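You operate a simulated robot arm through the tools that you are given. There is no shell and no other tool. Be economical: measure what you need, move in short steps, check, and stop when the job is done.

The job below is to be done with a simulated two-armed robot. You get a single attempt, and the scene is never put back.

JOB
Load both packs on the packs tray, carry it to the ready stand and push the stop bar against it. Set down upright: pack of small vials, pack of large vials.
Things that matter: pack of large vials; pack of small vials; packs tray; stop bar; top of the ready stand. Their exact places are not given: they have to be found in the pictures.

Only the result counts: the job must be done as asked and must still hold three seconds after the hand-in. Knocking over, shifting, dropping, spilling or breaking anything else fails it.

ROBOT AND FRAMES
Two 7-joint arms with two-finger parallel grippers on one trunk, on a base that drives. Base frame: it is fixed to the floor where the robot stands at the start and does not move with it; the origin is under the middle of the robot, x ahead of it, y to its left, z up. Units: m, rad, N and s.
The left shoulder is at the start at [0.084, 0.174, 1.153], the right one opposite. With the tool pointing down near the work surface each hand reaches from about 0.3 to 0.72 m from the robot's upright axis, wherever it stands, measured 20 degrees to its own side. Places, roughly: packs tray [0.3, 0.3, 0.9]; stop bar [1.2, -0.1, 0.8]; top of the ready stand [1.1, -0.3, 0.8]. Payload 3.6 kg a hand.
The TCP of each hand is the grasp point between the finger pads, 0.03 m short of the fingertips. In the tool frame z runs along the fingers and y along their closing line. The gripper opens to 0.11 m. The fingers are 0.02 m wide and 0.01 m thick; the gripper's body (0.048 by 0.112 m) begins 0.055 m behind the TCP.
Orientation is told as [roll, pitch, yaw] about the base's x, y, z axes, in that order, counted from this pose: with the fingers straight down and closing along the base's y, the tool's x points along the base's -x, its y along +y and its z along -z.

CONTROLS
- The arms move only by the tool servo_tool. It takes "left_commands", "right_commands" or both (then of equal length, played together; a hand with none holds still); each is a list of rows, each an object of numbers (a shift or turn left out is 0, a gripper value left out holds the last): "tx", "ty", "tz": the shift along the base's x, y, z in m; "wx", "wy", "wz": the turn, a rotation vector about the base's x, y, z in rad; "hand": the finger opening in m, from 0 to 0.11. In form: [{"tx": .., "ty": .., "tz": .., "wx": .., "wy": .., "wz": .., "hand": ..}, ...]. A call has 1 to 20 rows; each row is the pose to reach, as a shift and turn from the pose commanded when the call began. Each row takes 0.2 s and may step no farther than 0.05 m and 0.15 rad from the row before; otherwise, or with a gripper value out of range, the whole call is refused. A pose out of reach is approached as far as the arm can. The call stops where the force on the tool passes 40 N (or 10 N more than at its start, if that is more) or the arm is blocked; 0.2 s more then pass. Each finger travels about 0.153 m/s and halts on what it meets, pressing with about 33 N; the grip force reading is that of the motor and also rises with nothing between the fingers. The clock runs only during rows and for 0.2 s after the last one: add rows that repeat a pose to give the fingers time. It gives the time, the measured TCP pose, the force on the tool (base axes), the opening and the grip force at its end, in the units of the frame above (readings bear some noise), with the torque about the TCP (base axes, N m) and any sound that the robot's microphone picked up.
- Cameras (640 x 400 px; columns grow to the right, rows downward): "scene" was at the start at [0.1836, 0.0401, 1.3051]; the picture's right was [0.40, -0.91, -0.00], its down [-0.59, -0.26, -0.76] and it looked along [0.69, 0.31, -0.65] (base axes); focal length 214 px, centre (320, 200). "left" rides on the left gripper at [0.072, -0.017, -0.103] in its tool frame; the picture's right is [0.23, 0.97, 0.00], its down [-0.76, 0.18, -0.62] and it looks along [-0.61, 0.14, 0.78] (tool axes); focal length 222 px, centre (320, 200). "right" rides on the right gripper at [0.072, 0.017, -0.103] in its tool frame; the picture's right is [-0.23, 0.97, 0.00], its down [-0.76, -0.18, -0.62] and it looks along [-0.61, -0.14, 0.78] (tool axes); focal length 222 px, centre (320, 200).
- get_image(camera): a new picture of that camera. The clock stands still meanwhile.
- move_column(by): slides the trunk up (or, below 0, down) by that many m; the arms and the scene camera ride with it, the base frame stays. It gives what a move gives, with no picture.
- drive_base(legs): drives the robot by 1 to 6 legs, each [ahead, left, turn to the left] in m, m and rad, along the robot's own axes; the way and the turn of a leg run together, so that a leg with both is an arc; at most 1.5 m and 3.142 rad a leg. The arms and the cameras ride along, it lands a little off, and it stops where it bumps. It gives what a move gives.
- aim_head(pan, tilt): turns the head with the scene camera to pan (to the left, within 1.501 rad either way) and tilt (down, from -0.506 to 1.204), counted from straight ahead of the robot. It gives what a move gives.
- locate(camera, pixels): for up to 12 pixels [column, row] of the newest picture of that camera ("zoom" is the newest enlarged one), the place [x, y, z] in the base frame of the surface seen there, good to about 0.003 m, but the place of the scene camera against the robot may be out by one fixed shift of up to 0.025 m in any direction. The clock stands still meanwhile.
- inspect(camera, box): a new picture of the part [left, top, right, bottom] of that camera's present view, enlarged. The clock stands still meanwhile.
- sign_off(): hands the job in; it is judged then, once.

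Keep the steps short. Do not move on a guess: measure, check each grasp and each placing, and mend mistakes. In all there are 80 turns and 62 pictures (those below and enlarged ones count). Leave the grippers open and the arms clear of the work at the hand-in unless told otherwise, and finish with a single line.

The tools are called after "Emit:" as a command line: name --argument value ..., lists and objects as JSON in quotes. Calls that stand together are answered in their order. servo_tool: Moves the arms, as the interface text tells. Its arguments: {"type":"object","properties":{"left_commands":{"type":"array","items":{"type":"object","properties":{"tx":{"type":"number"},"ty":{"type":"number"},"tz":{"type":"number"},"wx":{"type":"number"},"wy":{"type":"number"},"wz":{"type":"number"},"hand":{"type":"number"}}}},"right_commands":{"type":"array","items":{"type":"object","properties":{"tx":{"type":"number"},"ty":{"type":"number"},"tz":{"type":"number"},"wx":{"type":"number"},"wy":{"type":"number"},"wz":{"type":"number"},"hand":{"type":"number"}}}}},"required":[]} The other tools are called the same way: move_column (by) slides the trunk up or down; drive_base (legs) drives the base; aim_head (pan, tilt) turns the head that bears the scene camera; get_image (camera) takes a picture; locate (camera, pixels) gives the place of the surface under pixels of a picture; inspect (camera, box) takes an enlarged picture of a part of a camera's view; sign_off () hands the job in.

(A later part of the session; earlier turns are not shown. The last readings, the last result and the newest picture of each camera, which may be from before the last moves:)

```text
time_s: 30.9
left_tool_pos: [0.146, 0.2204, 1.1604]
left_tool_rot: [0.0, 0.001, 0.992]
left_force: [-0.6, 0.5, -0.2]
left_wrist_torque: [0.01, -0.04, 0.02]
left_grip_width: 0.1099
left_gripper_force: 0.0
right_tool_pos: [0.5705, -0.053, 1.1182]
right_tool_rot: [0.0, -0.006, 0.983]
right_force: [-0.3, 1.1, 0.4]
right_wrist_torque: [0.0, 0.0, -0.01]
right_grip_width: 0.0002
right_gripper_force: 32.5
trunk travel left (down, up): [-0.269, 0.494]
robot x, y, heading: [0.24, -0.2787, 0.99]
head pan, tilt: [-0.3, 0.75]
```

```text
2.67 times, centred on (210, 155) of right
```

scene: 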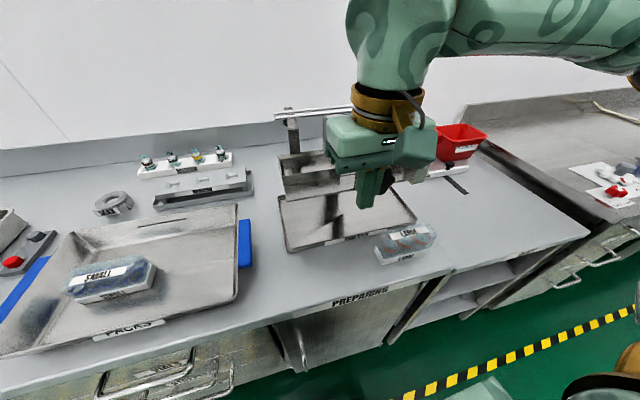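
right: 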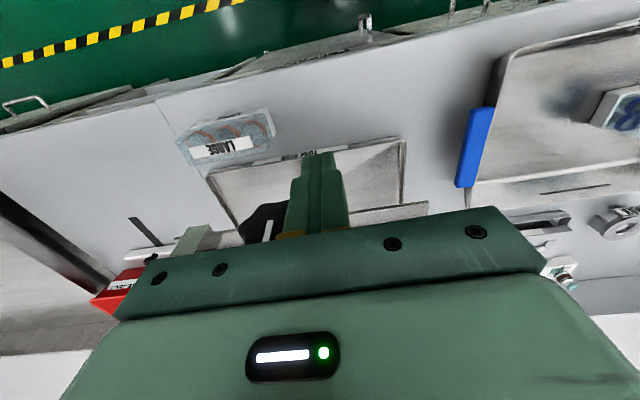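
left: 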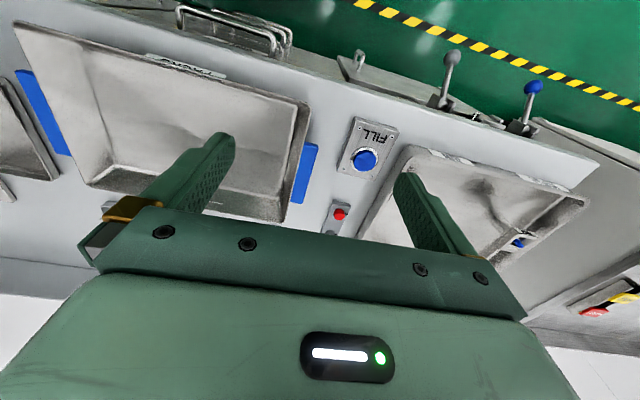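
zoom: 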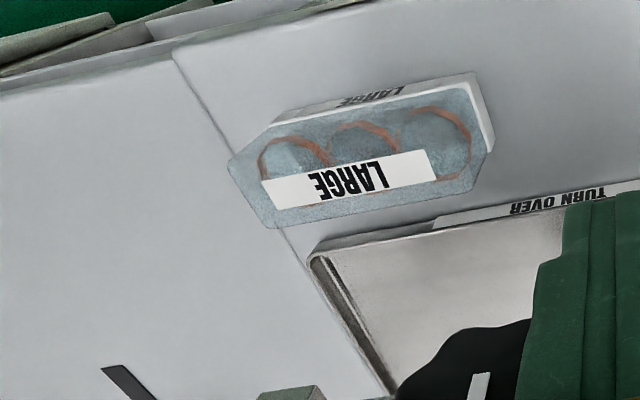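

The knob reaches forward to v≈0.333, so I'll lean the hand 0.45 rad back toward the robot for the push. Tilt, then travel to the right of the pack, staying high.

Emit:
servo_tool --right_commands '[{"tx": -0.006, "ty": -0.008, "wx": 0.123, "wy": -0.084}, {"tx": -0.011, "ty": -0.0165, "wx": 0.246, "wy": -0.168}, {"tx": -0.016, "ty": -0.023, "wx": 0.369, "wy": -0.252}, {"tx": 0.021, "ty": -0.048, "wx": 0.369, "wy": -0.252}, {"tx": 0.058, "ty": -0.074, "wx": 0.369, "wy": -0.252}, {"tx": 0.0955, "ty": -0.099, "wx": 0.369, "wy": -0.252}, {"tx": 0.133, "ty": -0.1245, "wx": 0.369, "wy": -0.252}, {"tx": 0.17, "ty": -0.15, "wx": 0.369, "wy": -0.252}, {"tx": 0.1855, "ty": -0.1606, "wx": 0.369, "wy": -0.252}, {"tx": 0.207, "ty": -0.129, "wx": 0.369, "wy": -0.252}, {"tx": 0.217, "ty": -0.1145, "wx": 0.369, "wy": -0.252}, {"tx": 0.217, "ty": -0.1145, "wx": 0.369, "wy": -0.252}]'

Emit:
get_image --camera "scene"

Emit:
get_image --camera "right"

```text
time_s: 33.5
left_tool_pos: [0.1449, 0.2188, 1.1618]
left_tool_rot: [0.001, -0.002, 0.993]
left_force: [-0.6, 0.4, -0.7]
left_wrist_torque: [0.04, -0.01, 0.03]
left_grip_width: 0.11
left_gripper_force: 0.0
right_tool_pos: [0.7889, -0.167, 1.1179]
right_tool_rot: [-0.005, -0.454, 0.987]
right_force: [0.1, -0.5, 0.2]
right_wrist_torque: [0.0, -0.01, -0.04]
right_grip_width: 0.0
right_gripper_force: 32.7
right hand out of reach, approached as far as the arm can: row 4, 5, 6, 7, 8, 9
trunk travel left (down, up): [-0.269, 0.494]
robot x, y, heading: [0.2371, -0.2774, 0.99]
head pan, tilt: [-0.3, 0.75]
```

```text
31 pictures are left
```

scene: 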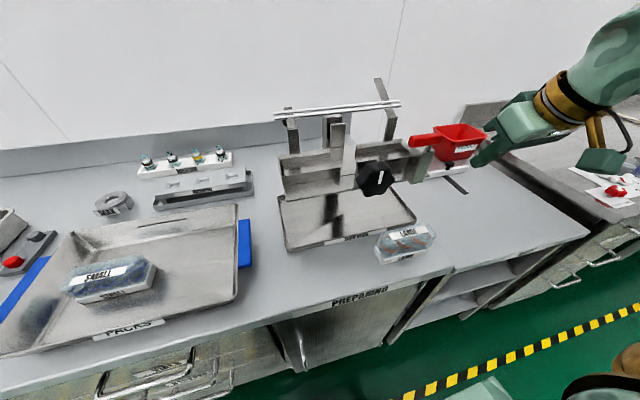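

```text
30 pictures are left
```

right: 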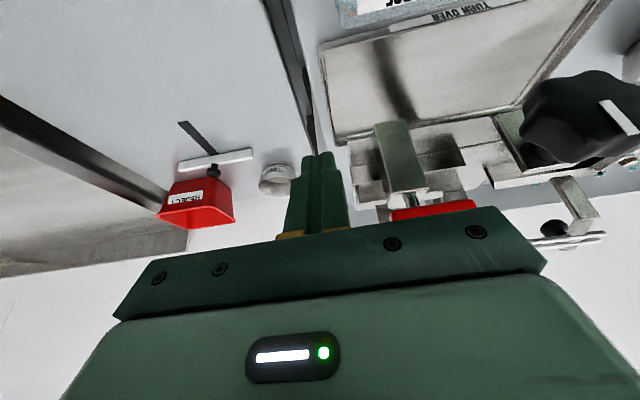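

Now the stop bar is visible: a white bar at (215,158) with a black knob, sliding along the dark slot. Measure it and the stand's surroundings, and enlarge.

Emit:
inspect --camera "right" --box '[120, 90, 312, 210]'

Emit:
locate --camera "right" --pixels '[[182, 166], [250, 153], [215, 160], [215, 168], [181, 124], [213, 153], [275, 180], [100, 145], [280, 60], [312, 110], [200, 60], [165, 210]]'

```text
3.33 times, centred on (216, 150) of right
```

zoom: 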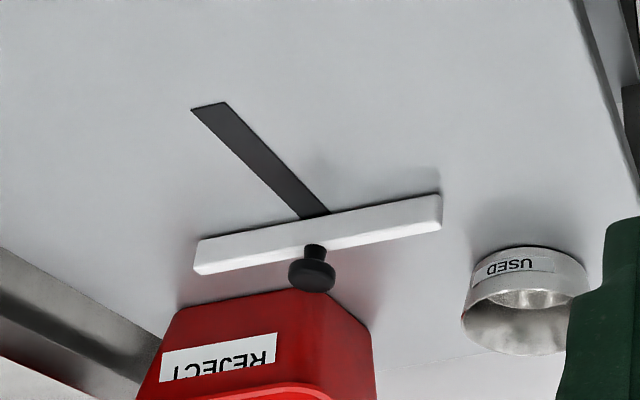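

```text
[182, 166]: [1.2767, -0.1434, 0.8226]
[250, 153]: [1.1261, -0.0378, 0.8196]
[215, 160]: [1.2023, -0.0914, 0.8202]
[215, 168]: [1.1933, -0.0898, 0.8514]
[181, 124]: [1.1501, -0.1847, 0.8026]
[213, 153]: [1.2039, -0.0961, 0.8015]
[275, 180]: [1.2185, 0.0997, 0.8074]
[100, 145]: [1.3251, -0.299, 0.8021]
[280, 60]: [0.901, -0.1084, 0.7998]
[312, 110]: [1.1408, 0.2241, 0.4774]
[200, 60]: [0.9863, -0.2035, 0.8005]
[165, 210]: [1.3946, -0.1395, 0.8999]
```

Stop bar: white, centre (1.20,−0.09), 0.18 long along the bench, sliding about 0.1 m toward the robot; stand top z≈0.801. Now lower the tilted closed fingers to the right of the large pack.

Emit:
servo_tool --right_commands '[{"tz": -0.05}, {"tz": -0.1}, {"tz": -0.15}, {"tz": -0.19}, {"tz": -0.217}, {"tz": -0.217}]'

Emit:
inspect --camera "scene" --box '[300, 150, 540, 300]'

```text
time_s: 34.9
left_tool_pos: [0.1446, 0.2196, 1.1615]
left_tool_rot: [0.001, -0.002, 0.991]
left_force: [0.0, 0.2, 0.0]
left_wrist_torque: [0.0, 0.02, -0.02]
left_grip_width: 0.1102
left_gripper_force: 0.1
right_tool_pos: [0.7844, -0.1629, 0.9029]
right_tool_rot: [-0.006, -0.454, 0.987]
right_force: [0.0, 0.2, 0.1]
right_wrist_torque: [-0.01, -0.01, 0.0]
right_grip_width: 0.0
right_gripper_force: 33.6
trunk travel left (down, up): [-0.269, 0.494]
robot x, y, heading: [0.2394, -0.282, 0.991]
head pan, tilt: [-0.3, 0.75]
```

```text
2.67 times, centred on (420, 225) of scene
```

zoom: 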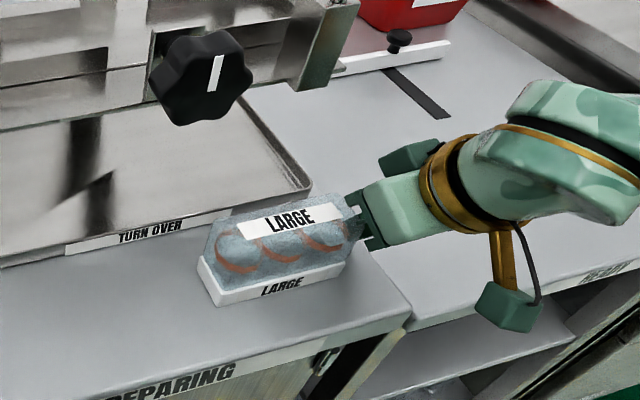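

Fingers sit just right of the pack end. Push gently along the bench by 0.12, then check.

Emit:
servo_tool --right_commands '[{"tx": -0.0083, "ty": 0.0056}, {"tx": -0.0165, "ty": 0.0113}, {"tx": -0.0248, "ty": 0.0169}, {"tx": -0.033, "ty": 0.0226}, {"tx": -0.0413, "ty": 0.0282}, {"tx": -0.0496, "ty": 0.0338}, {"tx": -0.0578, "ty": 0.0395}, {"tx": -0.066, "ty": 0.0451}, {"tx": -0.0743, "ty": 0.0508}, {"tx": -0.0826, "ty": 0.0564}, {"tx": -0.0909, "ty": 0.062}, {"tx": -0.0991, "ty": 0.0677}]'

Emit:
inspect --camera "scene" --box '[260, 150, 500, 300]'

```text
time_s: 37.5
left_tool_pos: [0.1456, 0.2208, 1.1612]
left_tool_rot: [0.0, -0.001, 0.991]
left_force: [0.1, 0.3, 0.5]
left_wrist_torque: [0.0, 0.01, -0.02]
left_grip_width: 0.11
left_gripper_force: 0.0
right_tool_pos: [0.6891, -0.0968, 0.9031]
right_tool_rot: [-0.006, -0.451, 0.985]
right_force: [0.9, 0.3, 0.6]
right_wrist_torque: [0.0, 0.0, 0.01]
right_grip_width: 0.0002
right_gripper_force: 32.7
trunk travel left (down, up): [-0.269, 0.494]
robot x, y, heading: [0.2361, -0.2794, 0.99]
head pan, tilt: [-0.3, 0.75]
```

```text
2.67 times, centred on (380, 225) of scene
```

zoom: 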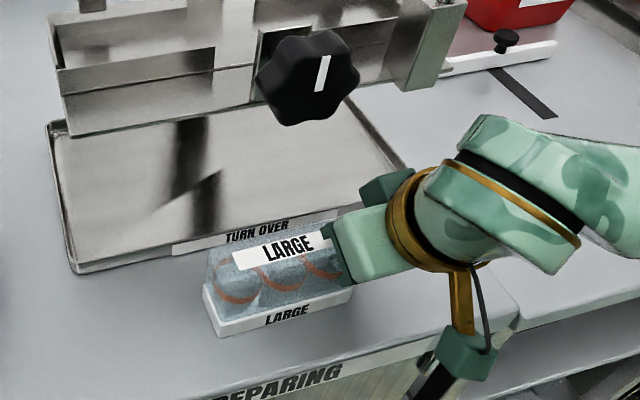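

The pack slides straight and upright. Push 0.09 further, then back off slightly and rise.

Emit:
servo_tool --right_commands '[{"tx": -0.0083, "ty": 0.0056}, {"tx": -0.0165, "ty": 0.0113}, {"tx": -0.0248, "ty": 0.0169}, {"tx": -0.033, "ty": 0.0226}, {"tx": -0.0413, "ty": 0.0282}, {"tx": -0.0496, "ty": 0.0338}, {"tx": -0.0578, "ty": 0.0395}, {"tx": -0.066, "ty": 0.0451}, {"tx": -0.0743, "ty": 0.0508}, {"tx": -0.0743, "ty": 0.0508}, {"tx": -0.058, "ty": 0.0395}, {"tx": -0.042, "ty": 0.028}, {"tx": -0.055, "ty": 0.0, "tz": 0.02}, {"tx": -0.06, "ty": -0.015, "tz": 0.06}, {"tx": -0.06, "ty": -0.015, "tz": 0.11}, {"tx": -0.06, "ty": -0.015, "tz": 0.16}, {"tx": -0.06, "ty": -0.015, "tz": 0.21}]'

Emit:
get_image --camera "scene"

```text
time_s: 41.0
left_tool_pos: [0.1452, 0.2191, 1.1628]
left_tool_rot: [0.0, -0.002, 0.991]
left_force: [-0.2, -0.3, -0.3]
left_wrist_torque: [0.02, 0.01, 0.01]
left_grip_width: 0.11
left_gripper_force: 0.0
right_tool_pos: [0.6322, -0.1006, 1.122]
right_tool_rot: [-0.006, -0.45, 0.986]
right_force: [-0.6, -0.9, 0.0]
right_wrist_torque: [0.02, -0.05, 0.04]
right_grip_width: 0.0
right_gripper_force: 32.9
right hand out of reach, approached as far as the arm can: row 13, 14, 15, 16, 17
trunk travel left (down, up): [-0.269, 0.494]
robot x, y, heading: [0.2402, -0.28, 0.985]
head pan, tilt: [-0.3, 0.75]
```

```text
26 pictures are left
```

scene: 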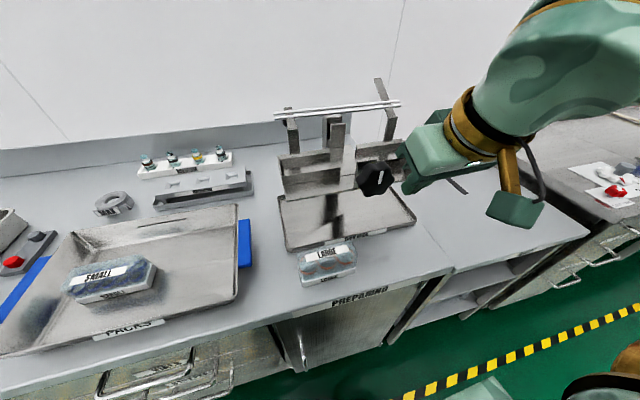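

Pack now at about (0.561,−0.002), upright. Untilt while moving left, then turn crosswise with opening 0.07 and look.

Emit:
servo_tool --right_commands '[{"tx": -0.025, "ty": 0.017, "wx": -0.123, "wy": 0.084}, {"tx": -0.05, "ty": 0.034, "wx": -0.246, "wy": 0.168}, {"tx": -0.074, "ty": 0.051, "wx": -0.369, "wy": 0.252}, {"tx": -0.074, "ty": 0.051, "wx": -0.369, "wy": 0.252}]'

Emit:
servo_tool --right_commands '[{"wz": -0.15, "tx": 0.001, "ty": 0.01, "hand": 0.07}, {"wz": -0.3, "tx": 0.001, "ty": 0.02}, {"wz": -0.45, "tx": 0.002, "ty": 0.03}, {"wz": -0.6, "tx": 0.003, "ty": 0.04}, {"wz": -0.75, "tx": 0.003, "ty": 0.048}, {"wz": -0.9, "tx": 0.003, "ty": 0.048}, {"wz": -1.05, "tx": 0.003, "ty": 0.048}, {"wz": -1.2, "tx": 0.003, "ty": 0.048}, {"wz": -1.35, "tx": 0.003, "ty": 0.048}, {"wz": -1.5, "tx": 0.003, "ty": 0.048}, {"wz": -1.575, "tx": 0.003, "ty": 0.048}, {"wz": -1.575, "tx": 0.003, "ty": 0.048, "tz": -0.05}, {"wz": -1.575, "tx": 0.003, "ty": 0.048, "tz": -0.1}]'

Emit:
get_image --camera "right"

```text
time_s: 42.0
left_tool_pos: [0.1455, 0.2183, 1.1618]
left_tool_rot: [0.0, -0.001, 0.992]
left_force: [0.3, 0.1, 0.5]
left_wrist_torque: [0.04, 0.01, 0.0]
left_grip_width: 0.1101
left_gripper_force: 0.0
right_tool_pos: [0.5614, -0.0512, 1.1198]
right_tool_rot: [0.001, -0.002, 0.985]
right_force: [0.6, 0.1, 0.3]
right_wrist_torque: [0.04, 0.04, 0.01]
right_grip_width: 0.0003
right_gripper_force: 33.1
trunk travel left (down, up): [-0.269, 0.494]
robot x, y, heading: [0.2411, -0.2784, 0.991]
head pan, tilt: [-0.3, 0.75]
```

```text
time_s: 44.9
left_tool_pos: [0.146, 0.2196, 1.1611]
left_tool_rot: [0.001, 0.0, 0.993]
left_force: [-0.3, -0.1, 0.3]
left_wrist_torque: [0.06, 0.03, 0.0]
left_grip_width: 0.11
left_gripper_force: 0.0
right_tool_pos: [0.565, -0.0027, 1.0197]
right_tool_rot: [0.001, -0.006, -0.591]
right_force: [-0.1, 0.2, 0.7]
right_wrist_torque: [-0.04, -0.03, 0.0]
right_grip_width: 0.0698
right_gripper_force: 0.1
trunk travel left (down, up): [-0.269, 0.494]
robot x, y, heading: [0.2379, -0.2778, 0.991]
head pan, tilt: [-0.3, 0.75]
```

```text
25 pictures are left
```

right: 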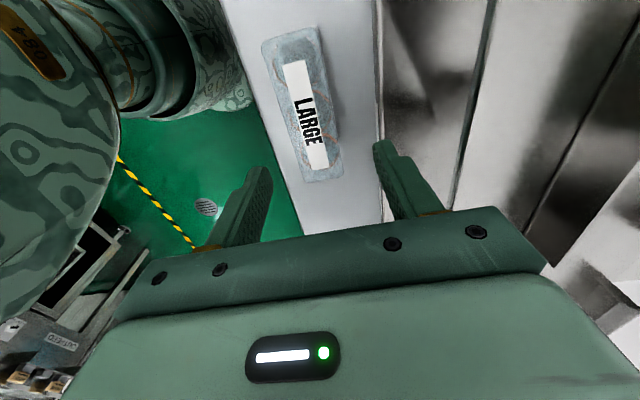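

Emit:
locate --camera "right" --pixels '[[268, 48], [314, 35], [308, 178], [338, 172], [306, 110], [275, 100], [328, 90], [268, 40], [316, 28]]'

Emit:
inspect --camera "right" --box '[220, 10, 412, 130]'

```text
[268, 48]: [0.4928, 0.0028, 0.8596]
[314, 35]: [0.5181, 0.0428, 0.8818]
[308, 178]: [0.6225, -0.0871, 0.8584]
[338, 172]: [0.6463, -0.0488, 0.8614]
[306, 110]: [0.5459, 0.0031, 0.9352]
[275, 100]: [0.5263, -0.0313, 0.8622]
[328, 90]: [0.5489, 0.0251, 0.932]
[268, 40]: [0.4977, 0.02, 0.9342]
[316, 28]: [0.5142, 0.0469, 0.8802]
```

```text
3.33 times, centred on (316, 70) of right
```

zoom: 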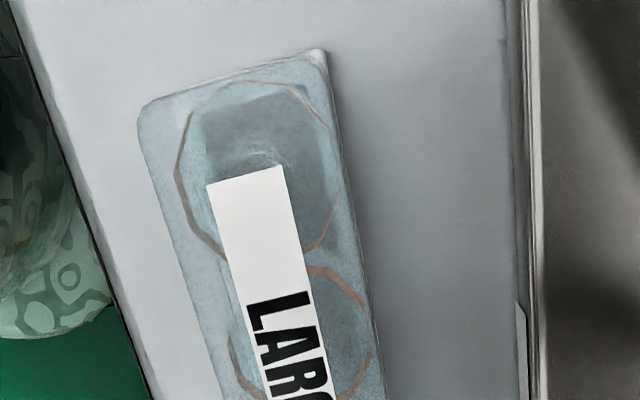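

Pack centre ≈ u 0.458, v 0.311, so shift by (−0.011,+0.0015), descend to z 0.896 and close.

Emit:
servo_tool --right_commands '[{"tx": -0.011, "ty": 0.0015, "tz": -0.04}, {"tx": -0.011, "ty": 0.0015, "tz": -0.08}, {"tx": -0.011, "ty": 0.0015, "tz": -0.11}, {"tx": -0.011, "ty": 0.0015, "tz": -0.123}, {"tx": -0.011, "ty": 0.0015, "tz": -0.123, "hand": 0.03}, {"tx": -0.011, "ty": 0.0015, "tz": -0.123, "hand": 0.03}, {"tx": -0.011, "ty": 0.0015, "tz": -0.123, "hand": 0.03}]'

```text
time_s: 46.5
left_tool_pos: [0.1405, 0.2119, 1.164]
left_tool_rot: [-0.002, -0.009, 0.992]
left_force: [-1.0, 0.0, 0.0]
left_wrist_torque: [0.01, 0.01, 0.01]
left_grip_width: 0.1101
left_gripper_force: 0.1
right_tool_pos: [0.548, -0.0052, 0.9037]
right_tool_rot: [0.011, -0.006, -0.591]
right_force: [-2.0, -1.7, 13.1]
right_wrist_torque: [-0.3, 0.39, 0.05]
right_grip_width: 0.0403
right_gripper_force: 32.9
trunk travel left (down, up): [-0.269, 0.494]
robot x, y, heading: [0.2392, -0.2792, 0.99]
head pan, tilt: [-0.3, 0.75]
```

Grip at 0.040, but the hand stopped 7 mm high with 13 N upward and the robot leaned slightly. Look before lifting.

Emit:
get_image --camera "scene"

Emit:
get_image --camera "right"

```text
23 pictures are left
```

scene: 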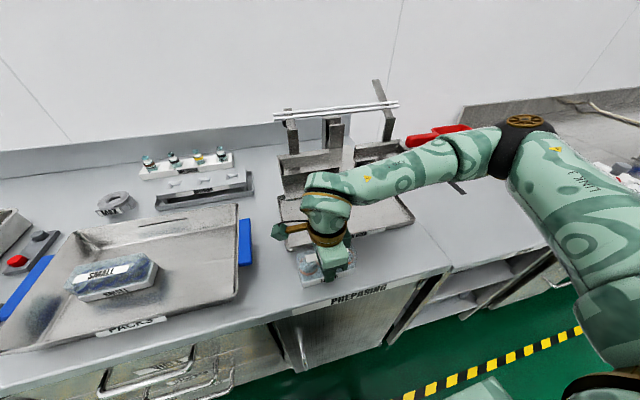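

```text
22 pictures are left
```

right: 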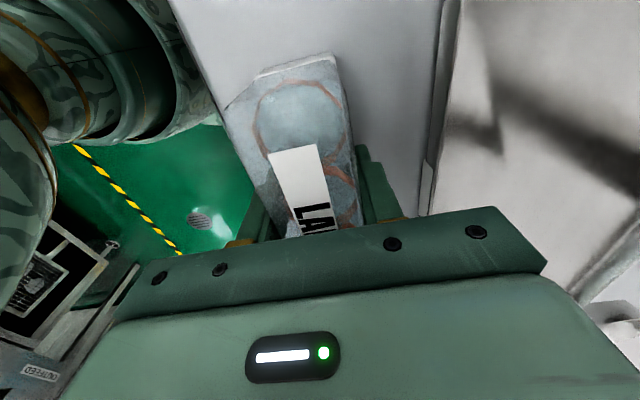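

The forearm seems to rest on the fixture's knob or lever. Rise straight up now, with the pack held.

Emit:
servo_tool --right_commands '[{"tz": 0.02}, {"tz": 0.05}, {"tz": 0.09}, {"tz": 0.13}]'

Emit:
drive_base --legs '[[-0.03, 0, 0], [0, 0.25, 0], [0.03, 0, 0]]'

Emit:
get_image --camera "scene"

```text
time_s: 47.5
left_tool_pos: [0.1457, 0.2206, 1.161]
left_tool_rot: [0.001, -0.001, 0.991]
left_force: [-0.4, -0.6, -0.2]
left_wrist_torque: [-0.01, -0.03, 0.0]
left_grip_width: 0.1102
left_gripper_force: 0.0
right_tool_pos: [0.5548, -0.0013, 1.0295]
right_tool_rot: [0.003, -0.008, -0.591]
right_force: [-0.2, 0.5, -1.2]
right_wrist_torque: [0.02, 0.01, -0.02]
right_grip_width: 0.0402
right_gripper_force: 33.0
trunk travel left (down, up): [-0.269, 0.494]
robot x, y, heading: [0.2428, -0.2793, 0.991]
head pan, tilt: [-0.3, 0.75]
```

```text
time_s: 50.2
left_tool_pos: [-0.0657, 0.3609, 1.1607]
left_tool_rot: [0.001, 0.001, 0.991]
left_force: [-0.4, -0.1, -0.4]
left_wrist_torque: [-0.05, 0.02, -0.01]
left_grip_width: 0.11
left_gripper_force: 0.1
right_tool_pos: [0.3405, 0.1405, 1.0281]
right_tool_rot: [-0.001, -0.004, -0.588]
right_force: [0.7, 0.0, -1.2]
right_wrist_torque: [-0.05, -0.01, 0.03]
right_grip_width: 0.0402
right_gripper_force: 33.1
trunk travel left (down, up): [-0.269, 0.494]
robot x, y, heading: [0.0277, -0.1374, 0.995]
head pan, tilt: [-0.3, 0.75]
```

```text
21 pictures are left
```

scene: 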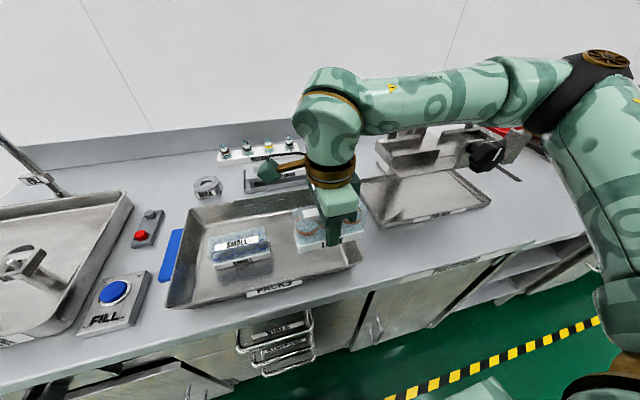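

Base returned; pack held. Move it over the tray's right half, then down to just above the floor.

Emit:
servo_tool --right_commands '[{"tx": 0.01, "ty": 0.045}, {"tx": 0.02, "ty": 0.09}, {"tx": 0.0225, "ty": 0.102}, {"tx": 0.0225, "ty": 0.102, "tz": -0.04}, {"tx": 0.0225, "ty": 0.102, "tz": -0.08}, {"tx": 0.0225, "ty": 0.102, "tz": -0.105}, {"tx": 0.0225, "ty": 0.102, "tz": -0.113}, {"tx": 0.0225, "ty": 0.102, "tz": -0.113}]'

Emit:
inspect --camera "scene" --box '[140, 170, 380, 320]'

```text
time_s: 52.0
left_tool_pos: [-0.0677, 0.3611, 1.1615]
left_tool_rot: [0.001, 0.0, 0.992]
left_force: [-0.7, 0.0, 0.1]
left_wrist_torque: [-0.03, 0.01, 0.02]
left_grip_width: 0.1099
left_gripper_force: 0.0
right_tool_pos: [0.3619, 0.2401, 0.914]
right_tool_rot: [0.002, -0.005, -0.591]
right_force: [0.7, 0.8, -1.3]
right_wrist_torque: [0.01, -0.01, 0.05]
right_grip_width: 0.04
right_gripper_force: 33.1
trunk travel left (down, up): [-0.269, 0.494]
robot x, y, heading: [0.0241, -0.1363, 0.987]
head pan, tilt: [-0.3, 0.75]
```

```text
2.67 times, centred on (260, 245) of scene
```

zoom: 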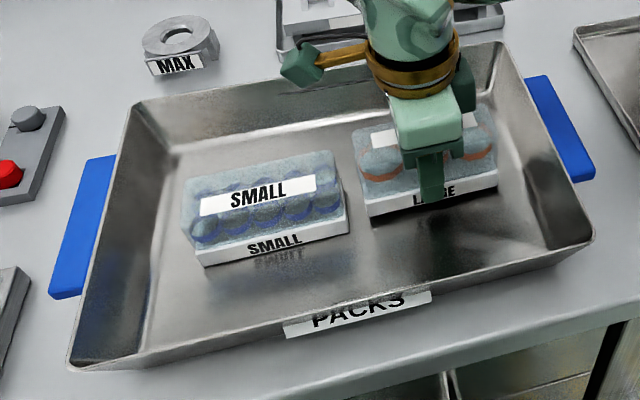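

Looks good. Lower slowly until contact.

Emit:
servo_tool --right_commands '[{"tz": -0.002}, {"tz": -0.004}, {"tz": -0.006}, {"tz": -0.006}]'

```text
time_s: 53.0
left_tool_pos: [-0.068, 0.3608, 1.1609]
left_tool_rot: [0.001, 0.001, 0.99]
left_force: [0.5, 0.2, 0.4]
left_wrist_torque: [0.0, -0.01, -0.01]
left_grip_width: 0.11
left_gripper_force: 0.0
right_tool_pos: [0.3635, 0.2402, 0.9092]
right_tool_rot: [0.001, -0.006, -0.59]
right_force: [-0.5, -0.7, -0.7]
right_wrist_torque: [-0.02, -0.01, -0.01]
right_grip_width: 0.0405
right_gripper_force: 32.9
trunk travel left (down, up): [-0.269, 0.494]
robot x, y, heading: [0.0246, -0.1394, 0.989]
head pan, tilt: [-0.3, 0.75]
```

Emit:
servo_tool --right_commands '[{"tz": -0.002}, {"tz": -0.004}, {"tz": -0.004}]'

```text
time_s: 53.8
left_tool_pos: [-0.0686, 0.3602, 1.1615]
left_tool_rot: [0.001, -0.002, 0.993]
left_force: [-0.3, -0.5, -0.6]
left_wrist_torque: [0.02, -0.01, 0.01]
left_grip_width: 0.1101
left_gripper_force: 0.1
right_tool_pos: [0.3635, 0.2394, 0.9075]
right_tool_rot: [0.002, -0.006, -0.59]
right_force: [0.1, -0.2, 9.3]
right_wrist_torque: [-0.16, 0.14, 0.03]
right_grip_width: 0.0402
right_gripper_force: 32.7
trunk travel left (down, up): [-0.269, 0.494]
robot x, y, heading: [0.0246, -0.1353, 0.987]
head pan, tilt: [-0.3, 0.75]
```

Contact (9 N). Release, rise, turn the right hand back.

Emit:
servo_tool --right_commands '[{"tz": 0.001, "hand": 0.08}, {"tz": 0.001, "hand": 0.08}, {"tz": 0.001, "hand": 0.08}, {"tz": 0.04}, {"tz": 0.09}, {"tz": 0.14}, {"tz": 0.19}, {"tz": 0.21, "wz": 0.15}, {"tz": 0.21, "wz": 0.3}, {"tz": 0.21, "wz": 0.45}, {"tz": 0.21, "wz": 0.6}, {"tz": 0.21, "wz": 0.75}, {"tz": 0.21, "wz": 0.9}, {"tz": 0.21, "wz": 1.05}, {"tz": 0.21, "wz": 1.2}, {"tz": 0.21, "wz": 1.35}, {"tz": 0.21, "wz": 1.5}, {"tz": 0.21, "wz": 1.575}]'

Emit:
get_image --camera "right"

Emit:
inspect --camera "scene" --box '[140, 170, 380, 320]'

```text
time_s: 57.6
left_tool_pos: [-0.0681, 0.3595, 1.1612]
left_tool_rot: [0.001, -0.001, 0.991]
left_force: [0.3, 0.3, -0.4]
left_wrist_torque: [0.03, 0.03, 0.0]
left_grip_width: 0.1099
left_gripper_force: 0.1
right_tool_pos: [0.365, 0.2401, 1.1156]
right_tool_rot: [0.002, -0.005, 0.988]
right_force: [-0.4, 0.7, -0.3]
right_wrist_torque: [-0.01, 0.01, -0.03]
right_grip_width: 0.0802
right_gripper_force: 0.0
trunk travel left (down, up): [-0.269, 0.494]
robot x, y, heading: [0.0236, -0.1395, 0.994]
head pan, tilt: [-0.3, 0.75]
```

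```text
19 pictures are left
```

right: 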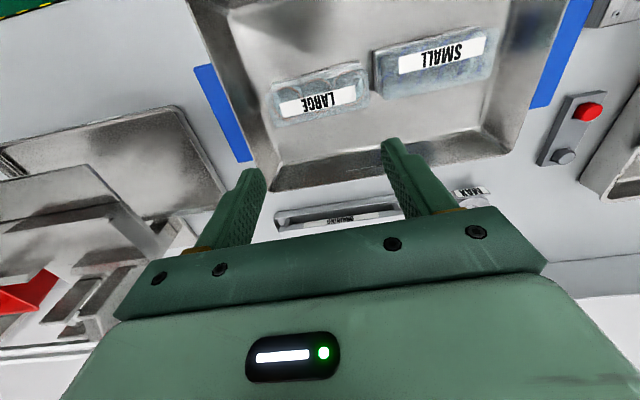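

```text
2.67 times, centred on (260, 245) of scene
```

zoom: 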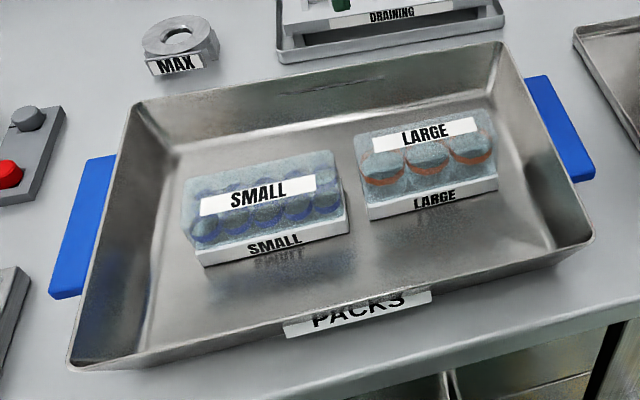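

Both packs stand upright in the tray. Now a close look at the right handle.

Emit:
inspect --camera "right" --box '[170, 50, 298, 130]'

Emit:
locate --camera "zoom" --pixels '[[150, 100], [215, 200], [240, 190], [290, 300], [225, 150], [300, 260], [200, 210], [190, 250], [270, 140], [255, 180], [265, 200], [370, 330]]'

Emit:
locate --camera "right" --pixels '[[200, 72], [214, 68], [238, 160], [250, 157], [225, 112], [219, 115], [231, 112], [565, 55], [540, 105], [590, 10], [548, 105], [250, 120]]'

```text
5.00 times, centred on (234, 90) of right
```

zoom: 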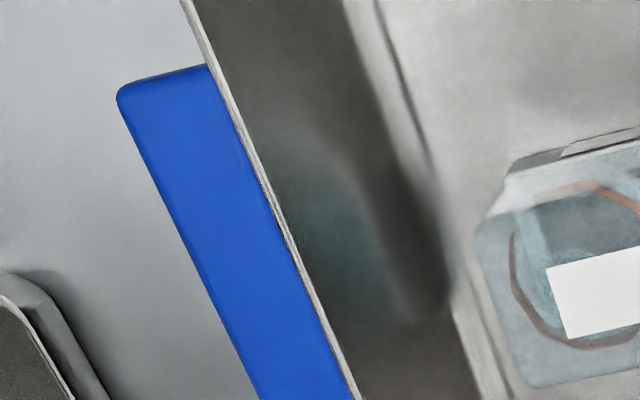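

```text
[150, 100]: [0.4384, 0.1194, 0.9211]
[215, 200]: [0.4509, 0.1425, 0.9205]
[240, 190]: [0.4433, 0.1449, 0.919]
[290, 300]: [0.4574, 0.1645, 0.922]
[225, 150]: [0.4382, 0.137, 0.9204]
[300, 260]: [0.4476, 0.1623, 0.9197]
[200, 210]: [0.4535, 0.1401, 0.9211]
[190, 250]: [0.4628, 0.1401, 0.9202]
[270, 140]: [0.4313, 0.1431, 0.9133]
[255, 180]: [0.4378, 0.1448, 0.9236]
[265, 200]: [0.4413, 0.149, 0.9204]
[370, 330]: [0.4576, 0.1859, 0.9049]
```

```text
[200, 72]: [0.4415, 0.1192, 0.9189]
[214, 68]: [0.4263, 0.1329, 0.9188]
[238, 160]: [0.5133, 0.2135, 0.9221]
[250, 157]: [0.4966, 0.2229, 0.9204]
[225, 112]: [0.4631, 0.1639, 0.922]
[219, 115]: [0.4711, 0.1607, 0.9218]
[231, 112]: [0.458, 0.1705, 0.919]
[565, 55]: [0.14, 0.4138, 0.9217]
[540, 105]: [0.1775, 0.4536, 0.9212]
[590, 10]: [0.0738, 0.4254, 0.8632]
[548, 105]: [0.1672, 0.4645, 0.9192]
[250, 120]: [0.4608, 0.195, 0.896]
```

The handles are flat blue tabs at z≈0.92 against the rim; the end walls slope about 0.4 rad. I'll straddle wall and tab with each hand tilted 0.33 rad so the outer finger goes partly under the tab. First both hands to hover poses 0.12 m back along the tool axes.

Emit:
servo_tool --right_commands '[{"tx": 0.023, "ty": -0.015, "tz": 0.0, "wx": 0.062, "wy": 0.091, "hand": 0.06}, {"tx": 0.046, "ty": -0.03, "tz": 0.0, "wx": 0.124, "wy": 0.182}, {"tx": 0.069, "ty": -0.045, "tz": -0.01, "wx": 0.186, "wy": 0.2726}, {"tx": 0.092, "ty": -0.06, "tz": -0.03, "wx": 0.186, "wy": 0.2726}, {"tx": 0.115, "ty": -0.075, "tz": -0.05, "wx": 0.186, "wy": 0.2726}, {"tx": 0.138, "ty": -0.0905, "tz": -0.07, "wx": 0.186, "wy": 0.2726}, {"tx": 0.138, "ty": -0.0905, "tz": -0.089, "wx": 0.186, "wy": 0.2726}, {"tx": 0.138, "ty": -0.0905, "tz": -0.089, "wx": 0.186, "wy": 0.2726}]' --left_commands '[{"tx": 0.03, "ty": 0.01, "tz": 0.0, "wx": -0.062, "wy": -0.091, "hand": 0.06}, {"tx": 0.06, "ty": 0.02, "tz": -0.01, "wx": -0.124, "wy": -0.182}, {"tx": 0.09, "ty": 0.03, "tz": -0.03, "wx": -0.186, "wy": -0.2726}, {"tx": 0.12, "ty": 0.04, "tz": -0.06, "wx": -0.186, "wy": -0.2726}, {"tx": 0.15, "ty": 0.05, "tz": -0.09, "wx": -0.186, "wy": -0.2726}, {"tx": 0.1787, "ty": 0.0615, "tz": -0.12, "wx": -0.186, "wy": -0.2726}, {"tx": 0.1787, "ty": 0.0615, "tz": -0.1345, "wx": -0.186, "wy": -0.2726}, {"tx": 0.1787, "ty": 0.0615, "tz": -0.1345, "wx": -0.186, "wy": -0.2726}]'

Emit:
get_image --camera "right"

Emit:
get_image --camera "left"

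```text
time_s: 59.4
left_tool_pos: [0.1102, 0.4194, 1.0263]
left_tool_rot: [-0.331, 0.005, 0.989]
left_force: [-0.4, -0.1, 1.1]
left_wrist_torque: [-0.03, -0.02, -0.01]
left_grip_width: 0.06
left_gripper_force: 0.0
left hand out of reach, approached as far as the arm can: row 1
right_tool_pos: [0.4998, 0.1487, 1.0255]
right_tool_rot: [0.33, -0.009, 0.981]
right_force: [0.8, -0.2, -0.6]
right_wrist_torque: [0.01, -0.01, -0.04]
right_grip_width: 0.0599
right_gripper_force: 0.0
trunk travel left (down, up): [-0.269, 0.494]
robot x, y, heading: [0.0264, -0.1382, 0.988]
head pan, tilt: [-0.3, 0.75]
```

```text
16 pictures are left
```

right: 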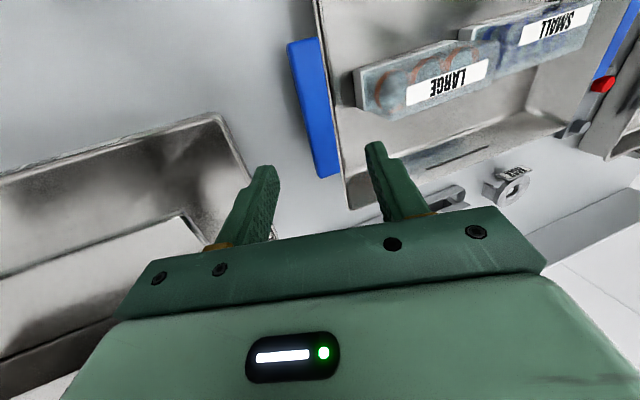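

```text
15 pictures are left
```

left: 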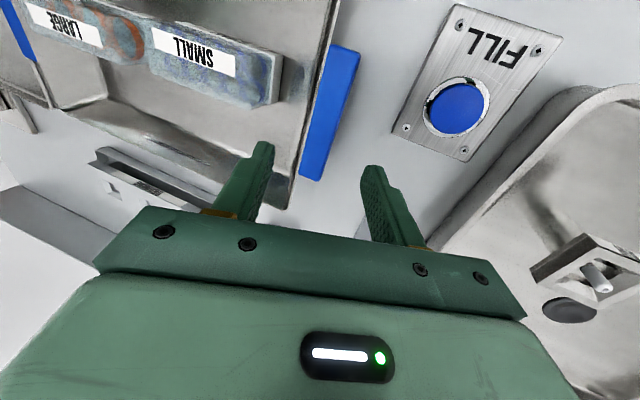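

Measure rim, tab edges and the neighbouring turn‑over tray in both hand views.

Emit:
locate --camera "right" --pixels '[[326, 110], [305, 110], [315, 110], [318, 42], [290, 48], [338, 170], [318, 174], [225, 125], [245, 170], [345, 120], [210, 117]]'

Emit:
locate --camera "left" --pixels '[[319, 115], [340, 115], [330, 115], [330, 48], [358, 55], [302, 175], [320, 178], [300, 115], [285, 115]]'

```text
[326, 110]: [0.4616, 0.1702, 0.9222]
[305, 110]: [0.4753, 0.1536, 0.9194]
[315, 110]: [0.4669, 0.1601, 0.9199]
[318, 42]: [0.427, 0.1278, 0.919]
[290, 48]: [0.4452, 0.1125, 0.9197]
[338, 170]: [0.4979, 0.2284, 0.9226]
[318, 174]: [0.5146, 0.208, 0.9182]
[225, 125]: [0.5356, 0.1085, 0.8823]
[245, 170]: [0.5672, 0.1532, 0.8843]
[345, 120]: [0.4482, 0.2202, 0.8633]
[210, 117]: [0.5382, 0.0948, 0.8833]
```

```text
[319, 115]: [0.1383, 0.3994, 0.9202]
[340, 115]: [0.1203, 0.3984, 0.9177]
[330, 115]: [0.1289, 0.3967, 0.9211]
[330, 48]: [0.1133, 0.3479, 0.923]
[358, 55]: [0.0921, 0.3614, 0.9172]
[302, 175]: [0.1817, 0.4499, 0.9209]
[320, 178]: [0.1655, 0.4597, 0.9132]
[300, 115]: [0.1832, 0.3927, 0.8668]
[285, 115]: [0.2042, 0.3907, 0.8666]
```

Rims at u=0.283 and −0.104, tabs 0.023 wide. Descend both hands along their axes.

Emit:
servo_tool --right_commands '[{"tx": -0.009, "ty": 0.0075, "tz": -0.038}, {"tx": -0.018, "ty": 0.015, "tz": -0.075}, {"tx": -0.024, "ty": 0.02, "tz": -0.1}, {"tx": -0.026, "ty": 0.0219, "tz": -0.1125}, {"tx": -0.026, "ty": 0.0219, "tz": -0.1125}]' --left_commands '[{"tx": 0.009, "ty": -0.0045, "tz": -0.038}, {"tx": 0.018, "ty": -0.009, "tz": -0.075}, {"tx": 0.024, "ty": -0.012, "tz": -0.1}, {"tx": 0.0267, "ty": -0.0133, "tz": -0.113}, {"tx": 0.0267, "ty": -0.0133, "tz": -0.113}]'

Emit:
inspect --camera "scene" --box '[120, 150, 408, 330]'

```text
time_s: 60.6
left_tool_pos: [0.1377, 0.4084, 0.9154]
left_tool_rot: [-0.33, 0.005, 0.99]
left_force: [-0.5, 0.0, -0.1]
left_wrist_torque: [-0.02, 0.0, 0.0]
left_grip_width: 0.06
left_gripper_force: 0.0
right_tool_pos: [0.4736, 0.1731, 0.9142]
right_tool_rot: [0.331, -0.009, 0.983]
right_force: [-0.5, 0.8, -0.1]
right_wrist_torque: [-0.05, 0.0, 0.01]
right_grip_width: 0.0598
right_gripper_force: 0.1
trunk travel left (down, up): [-0.269, 0.494]
robot x, y, heading: [0.0265, -0.1383, 0.99]
head pan, tilt: [-0.3, 0.75]
```

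```text
2.22 times, centred on (264, 240) of scene
```

zoom: 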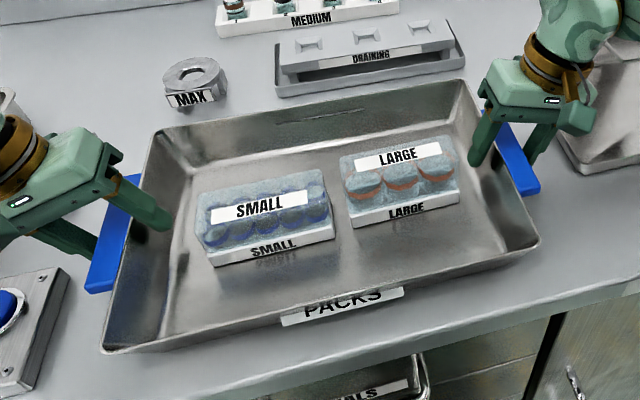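

Each hand straddles rim and tab. Close both.

Emit:
servo_tool --right_commands '[{"hand": 0.02}, {"hand": 0.01}, {"hand": 0.01}, {"hand": 0.01}]' --left_commands '[{"hand": 0.02}, {"hand": 0.01}, {"hand": 0.01}, {"hand": 0.01}]'

```text
time_s: 61.5
left_tool_pos: [0.1402, 0.405, 0.916]
left_tool_rot: [-0.334, 0.004, 0.986]
left_force: [1.0, -0.6, 0.4]
left_wrist_torque: [0.21, -0.02, -0.55]
left_grip_width: 0.0325
left_gripper_force: 32.7
right_tool_pos: [0.4721, 0.173, 0.9136]
right_tool_rot: [0.334, -0.01, 0.985]
right_force: [-0.3, 3.4, -0.1]
right_wrist_torque: [-0.21, 0.01, -0.69]
right_grip_width: 0.0324
right_gripper_force: 33.3
trunk travel left (down, up): [-0.269, 0.494]
robot x, y, heading: [0.0239, -0.1375, 0.992]
head pan, tilt: [-0.3, 0.75]
stopped in row 4 (right hand): the force on the tool passed its limit at 41 N (the readings are from after the stop); the commanded pose is now the measured one
```

Both grip at 0.0325 m. Lift 0.03 slowly and read forces.

Emit:
servo_tool --right_commands '[{"tz": 0.005}, {"tz": 0.012}, {"tz": 0.02}, {"tz": 0.03}, {"tz": 0.03}]' --left_commands '[{"tz": 0.005}, {"tz": 0.012}, {"tz": 0.02}, {"tz": 0.03}, {"tz": 0.03}]'

Emit:
inspect --camera "scene" --box '[120, 150, 408, 330]'

```text
time_s: 62.7
left_tool_pos: [0.141, 0.4063, 0.9449]
left_tool_rot: [-0.333, 0.006, 0.987]
left_force: [-2.7, -3.3, -7.4]
left_wrist_torque: [0.34, 0.09, -0.77]
left_grip_width: 0.0323
left_gripper_force: 33.0
right_tool_pos: [0.4726, 0.1737, 0.9439]
right_tool_rot: [0.336, -0.009, 0.983]
right_force: [2.1, 4.0, -6.3]
right_wrist_torque: [-0.24, 0.02, -0.73]
right_grip_width: 0.0324
right_gripper_force: 33.3
trunk travel left (down, up): [-0.269, 0.494]
robot x, y, heading: [0.0246, -0.139, 0.99]
head pan, tilt: [-0.3, 0.75]
```

```text
2.22 times, centred on (264, 240) of scene
```

zoom: 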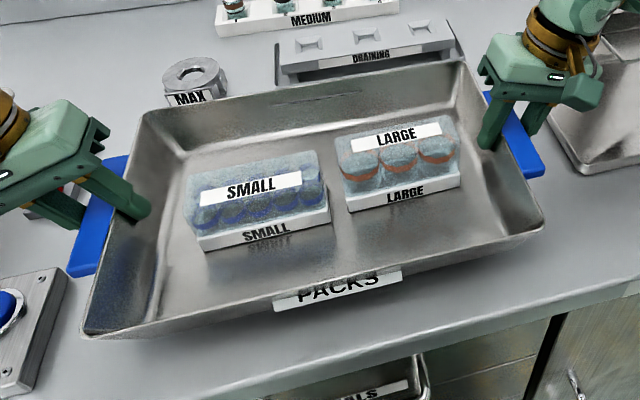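

Tray is level with about 7 N per hand. Raise by the column 0.06, then back away from the bench.

Emit:
move_column --by 0.06

Emit:
drive_base --legs '[[-0.15, 0, 0], [-0.15, 0, 0]]'

Emit:
get_image --camera "scene"

```text
time_s: 63.7
left_tool_pos: [0.1416, 0.4061, 1.005]
left_tool_rot: [-0.335, 0.007, 0.99]
left_force: [0.7, -3.4, -7.9]
left_wrist_torque: [0.12, 0.21, -0.61]
left_grip_width: 0.0325
left_gripper_force: 32.9
right_tool_pos: [0.4731, 0.1738, 1.0034]
right_tool_rot: [0.334, -0.009, 0.986]
right_force: [-0.4, 3.7, -6.7]
right_wrist_torque: [-0.03, -0.02, -0.66]
right_grip_width: 0.0326
right_gripper_force: 32.8
trunk travel left (down, up): [-0.329, 0.434]
robot x, y, heading: [0.0283, -0.1374, 0.993]
head pan, tilt: [-0.3, 0.75]
```

```text
time_s: 66.0
left_tool_pos: [-0.0239, 0.1553, 1.0065]
left_tool_rot: [-0.335, 0.006, 0.988]
left_force: [1.1, -4.9, -7.0]
left_wrist_torque: [0.3, -0.03, -0.62]
left_grip_width: 0.0323
left_gripper_force: 33.0
right_tool_pos: [0.3082, -0.0778, 1.0034]
right_tool_rot: [0.337, -0.009, 0.984]
right_force: [-1.5, 5.3, -7.6]
right_wrist_torque: [-0.3, -0.07, -0.64]
right_grip_width: 0.0325
right_gripper_force: 33.6
trunk travel left (down, up): [-0.329, 0.434]
robot x, y, heading: [-0.1373, -0.3888, 0.99]
head pan, tilt: [-0.3, 0.75]
```

```text
12 pictures are left
```

scene: 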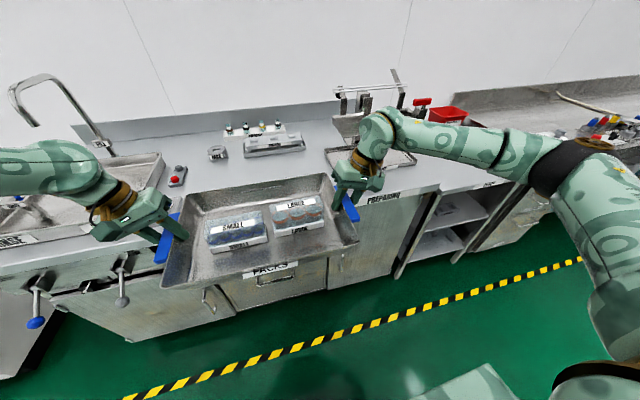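

Clear of the bench. Slide right along it by 0.93 m.

Emit:
drive_base --legs '[[-0.02, -0.46, 0], [0, -0.47, 0]]'

Emit:
aim_head --pan 0.0 --tilt 0.75

Emit:
get_image --camera "scene"

```text
time_s: 71.2
left_tool_pos: [0.74, -0.367, 1.0068]
left_tool_rot: [-0.334, 0.005, 0.99]
left_force: [-0.9, -4.2, -6.5]
left_wrist_torque: [0.28, 0.02, -0.73]
left_grip_width: 0.0323
left_gripper_force: 33.0
right_tool_pos: [1.072, -0.6, 1.0032]
right_tool_rot: [0.336, -0.009, 0.986]
right_force: [1.2, 3.2, -7.0]
right_wrist_torque: [-0.22, -0.02, -0.76]
right_grip_width: 0.0325
right_gripper_force: 32.8
trunk travel left (down, up): [-0.329, 0.434]
robot x, y, heading: [0.6269, -0.9138, 0.991]
head pan, tilt: [-0.3, 0.75]
```

```text
time_s: 72.0
left_tool_pos: [0.7391, -0.3662, 1.0053]
left_tool_rot: [-0.333, 0.008, 0.987]
left_force: [-0.6, -4.2, -6.5]
left_wrist_torque: [0.49, -0.34, -0.84]
left_grip_width: 0.0322
left_gripper_force: 33.3
right_tool_pos: [1.0715, -0.5988, 1.0035]
right_tool_rot: [0.336, -0.008, 0.986]
right_force: [0.9, 3.8, -7.4]
right_wrist_torque: [-0.58, 0.14, -0.73]
right_grip_width: 0.0324
right_gripper_force: 33.5
trunk travel left (down, up): [-0.329, 0.434]
robot x, y, heading: [0.6274, -0.9119, 0.994]
head pan, tilt: [0.0, 0.75]
```

```text
11 pictures are left
```

scene: 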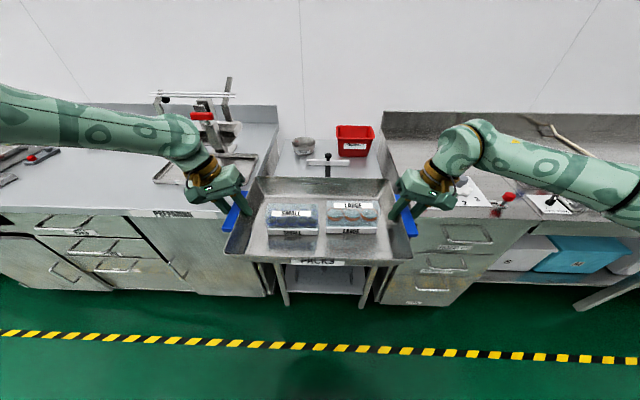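

Measure the stand between bench and steel table, and the stop bar, in an enlarged view.

Emit:
inspect --camera "scene" --box '[232, 110, 424, 230]'

Emit:
locate --camera "zoom" --pixels '[[150, 140], [120, 220], [165, 150], [155, 210], [525, 200], [510, 140], [490, 140], [500, 200], [250, 172], [390, 172], [320, 178], [450, 210]]'

Emit:
locate --camera "scene" --pixels '[[223, 235], [237, 215], [413, 237], [412, 215], [228, 254], [410, 259], [290, 213], [350, 212], [262, 182], [390, 182]]'

```text
3.33 times, centred on (328, 170) of scene
```

zoom: 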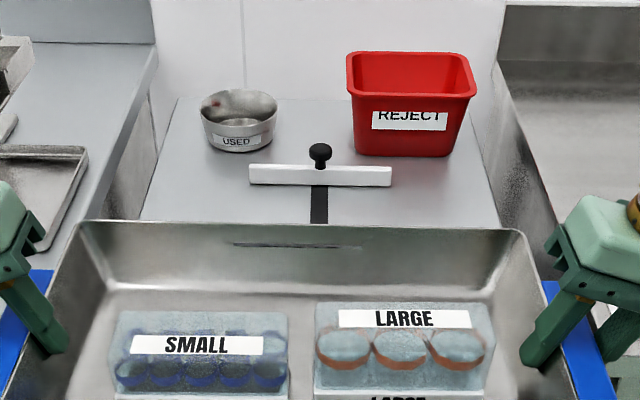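

```text
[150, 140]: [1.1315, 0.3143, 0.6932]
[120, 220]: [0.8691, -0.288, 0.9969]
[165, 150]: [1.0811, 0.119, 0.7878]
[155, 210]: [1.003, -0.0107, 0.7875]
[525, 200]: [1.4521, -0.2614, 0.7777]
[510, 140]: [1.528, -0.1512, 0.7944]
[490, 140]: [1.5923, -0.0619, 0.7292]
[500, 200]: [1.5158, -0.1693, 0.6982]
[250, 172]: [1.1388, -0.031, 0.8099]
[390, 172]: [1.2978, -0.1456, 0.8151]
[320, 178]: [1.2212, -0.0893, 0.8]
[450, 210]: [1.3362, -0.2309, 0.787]
```

```text
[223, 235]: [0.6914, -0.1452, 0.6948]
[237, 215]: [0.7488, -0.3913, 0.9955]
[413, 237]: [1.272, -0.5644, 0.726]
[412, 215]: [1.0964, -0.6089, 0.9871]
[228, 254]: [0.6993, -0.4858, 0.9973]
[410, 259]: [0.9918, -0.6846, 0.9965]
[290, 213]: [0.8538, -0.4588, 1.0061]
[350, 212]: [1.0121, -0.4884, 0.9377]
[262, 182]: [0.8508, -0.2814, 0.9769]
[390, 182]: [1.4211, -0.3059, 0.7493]
```

Stand spans u≈0.805–1.288, good fit. Before going in I must check the left forearm against the fixture; measure its points in this same view.

Emit:
locate --camera "scene" --pixels '[[185, 140], [165, 140], [130, 130], [90, 125], [50, 115], [10, 105], [208, 180], [205, 118], [225, 85], [200, 95], [455, 150], [540, 165]]'

```text
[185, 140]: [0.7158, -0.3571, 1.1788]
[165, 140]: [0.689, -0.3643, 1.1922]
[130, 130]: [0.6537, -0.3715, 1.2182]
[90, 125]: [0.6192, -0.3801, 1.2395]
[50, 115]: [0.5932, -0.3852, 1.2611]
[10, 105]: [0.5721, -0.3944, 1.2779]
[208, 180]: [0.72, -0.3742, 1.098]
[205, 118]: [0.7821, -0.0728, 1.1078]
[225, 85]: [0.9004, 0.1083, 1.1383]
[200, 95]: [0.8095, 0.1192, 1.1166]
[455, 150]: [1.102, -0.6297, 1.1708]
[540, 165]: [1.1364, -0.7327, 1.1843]
```

The forearm would pass within ~2 cm of the fixture's lever. To gain room I'll shift both hands (tray) 0.10 left relative to the robot, then drive right by that amount before going in.

Emit:
servo_tool --right_commands '[{"tx": -0.0165, "ty": 0.0113}, {"tx": -0.033, "ty": 0.0226}, {"tx": -0.0496, "ty": 0.0338}, {"tx": -0.066, "ty": 0.0451}, {"tx": -0.0826, "ty": 0.0564}, {"tx": -0.0826, "ty": 0.0564}]' --left_commands '[{"tx": -0.0165, "ty": 0.0113}, {"tx": -0.033, "ty": 0.0226}, {"tx": -0.0496, "ty": 0.0338}, {"tx": -0.066, "ty": 0.0451}, {"tx": -0.0826, "ty": 0.0564}, {"tx": -0.0826, "ty": 0.0564}]'

Emit:
drive_base --legs '[[0, -0.125, 0], [0.2, 0, 0]]'

Emit:
get_image --camera "scene"

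```text
time_s: 73.4
left_tool_pos: [0.6583, -0.3099, 1.0058]
left_tool_rot: [-0.335, 0.008, 0.991]
left_force: [1.5, -4.4, -6.4]
left_wrist_torque: [0.16, 0.12, -0.65]
left_grip_width: 0.0325
left_gripper_force: 32.9
right_tool_pos: [0.9898, -0.5425, 1.002]
right_tool_rot: [0.336, -0.009, 0.984]
right_force: [-1.3, 4.7, -6.9]
right_wrist_torque: [-0.12, -0.13, -0.8]
right_grip_width: 0.0322
right_gripper_force: 32.7
trunk travel left (down, up): [-0.329, 0.434]
robot x, y, heading: [0.6255, -0.9095, 0.994]
head pan, tilt: [0.0, 0.75]
```

```text
time_s: 75.8
left_tool_pos: [0.8742, -0.2094, 1.0054]
left_tool_rot: [-0.336, 0.007, 0.989]
left_force: [3.3, -7.1, -6.5]
left_wrist_torque: [0.15, 0.12, -0.79]
left_grip_width: 0.0324
left_gripper_force: 32.7
right_tool_pos: [1.2074, -0.4416, 1.003]
right_tool_rot: [0.336, -0.007, 0.989]
right_force: [-2.9, 6.7, -7.4]
right_wrist_torque: [-0.13, -0.09, -0.81]
right_grip_width: 0.0325
right_gripper_force: 33.2
trunk travel left (down, up): [-0.329, 0.434]
robot x, y, heading: [0.8416, -0.8131, 0.991]
head pan, tilt: [0.0, 0.75]
```

```text
9 pictures are left
```

scene: 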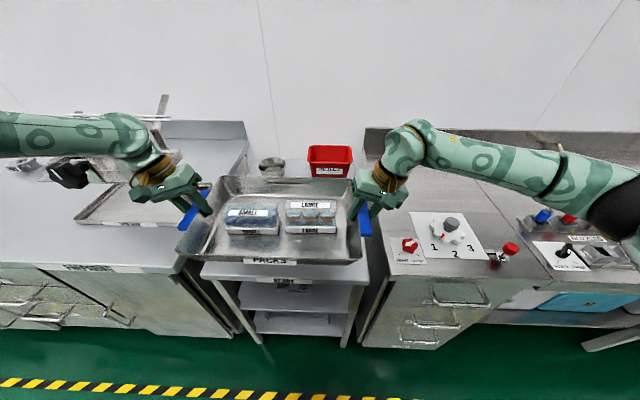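

Tray centre now u≈1.043, v≈0.318. Check the left forearm versus the fixture here.

Emit:
locate --camera "scene" --pixels '[[140, 150], [120, 140], [95, 140], [60, 140], [20, 138], [120, 152], [80, 152], [70, 175], [155, 105], [160, 155], [155, 185], [95, 118]]'

```text
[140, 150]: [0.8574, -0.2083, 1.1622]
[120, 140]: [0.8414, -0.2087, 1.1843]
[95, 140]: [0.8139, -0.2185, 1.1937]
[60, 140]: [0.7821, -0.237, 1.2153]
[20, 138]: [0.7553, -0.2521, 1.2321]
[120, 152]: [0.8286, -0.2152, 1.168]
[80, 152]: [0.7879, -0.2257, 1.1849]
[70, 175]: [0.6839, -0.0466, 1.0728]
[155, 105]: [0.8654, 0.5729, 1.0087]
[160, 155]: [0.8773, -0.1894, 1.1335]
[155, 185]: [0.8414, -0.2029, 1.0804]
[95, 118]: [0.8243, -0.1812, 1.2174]
```

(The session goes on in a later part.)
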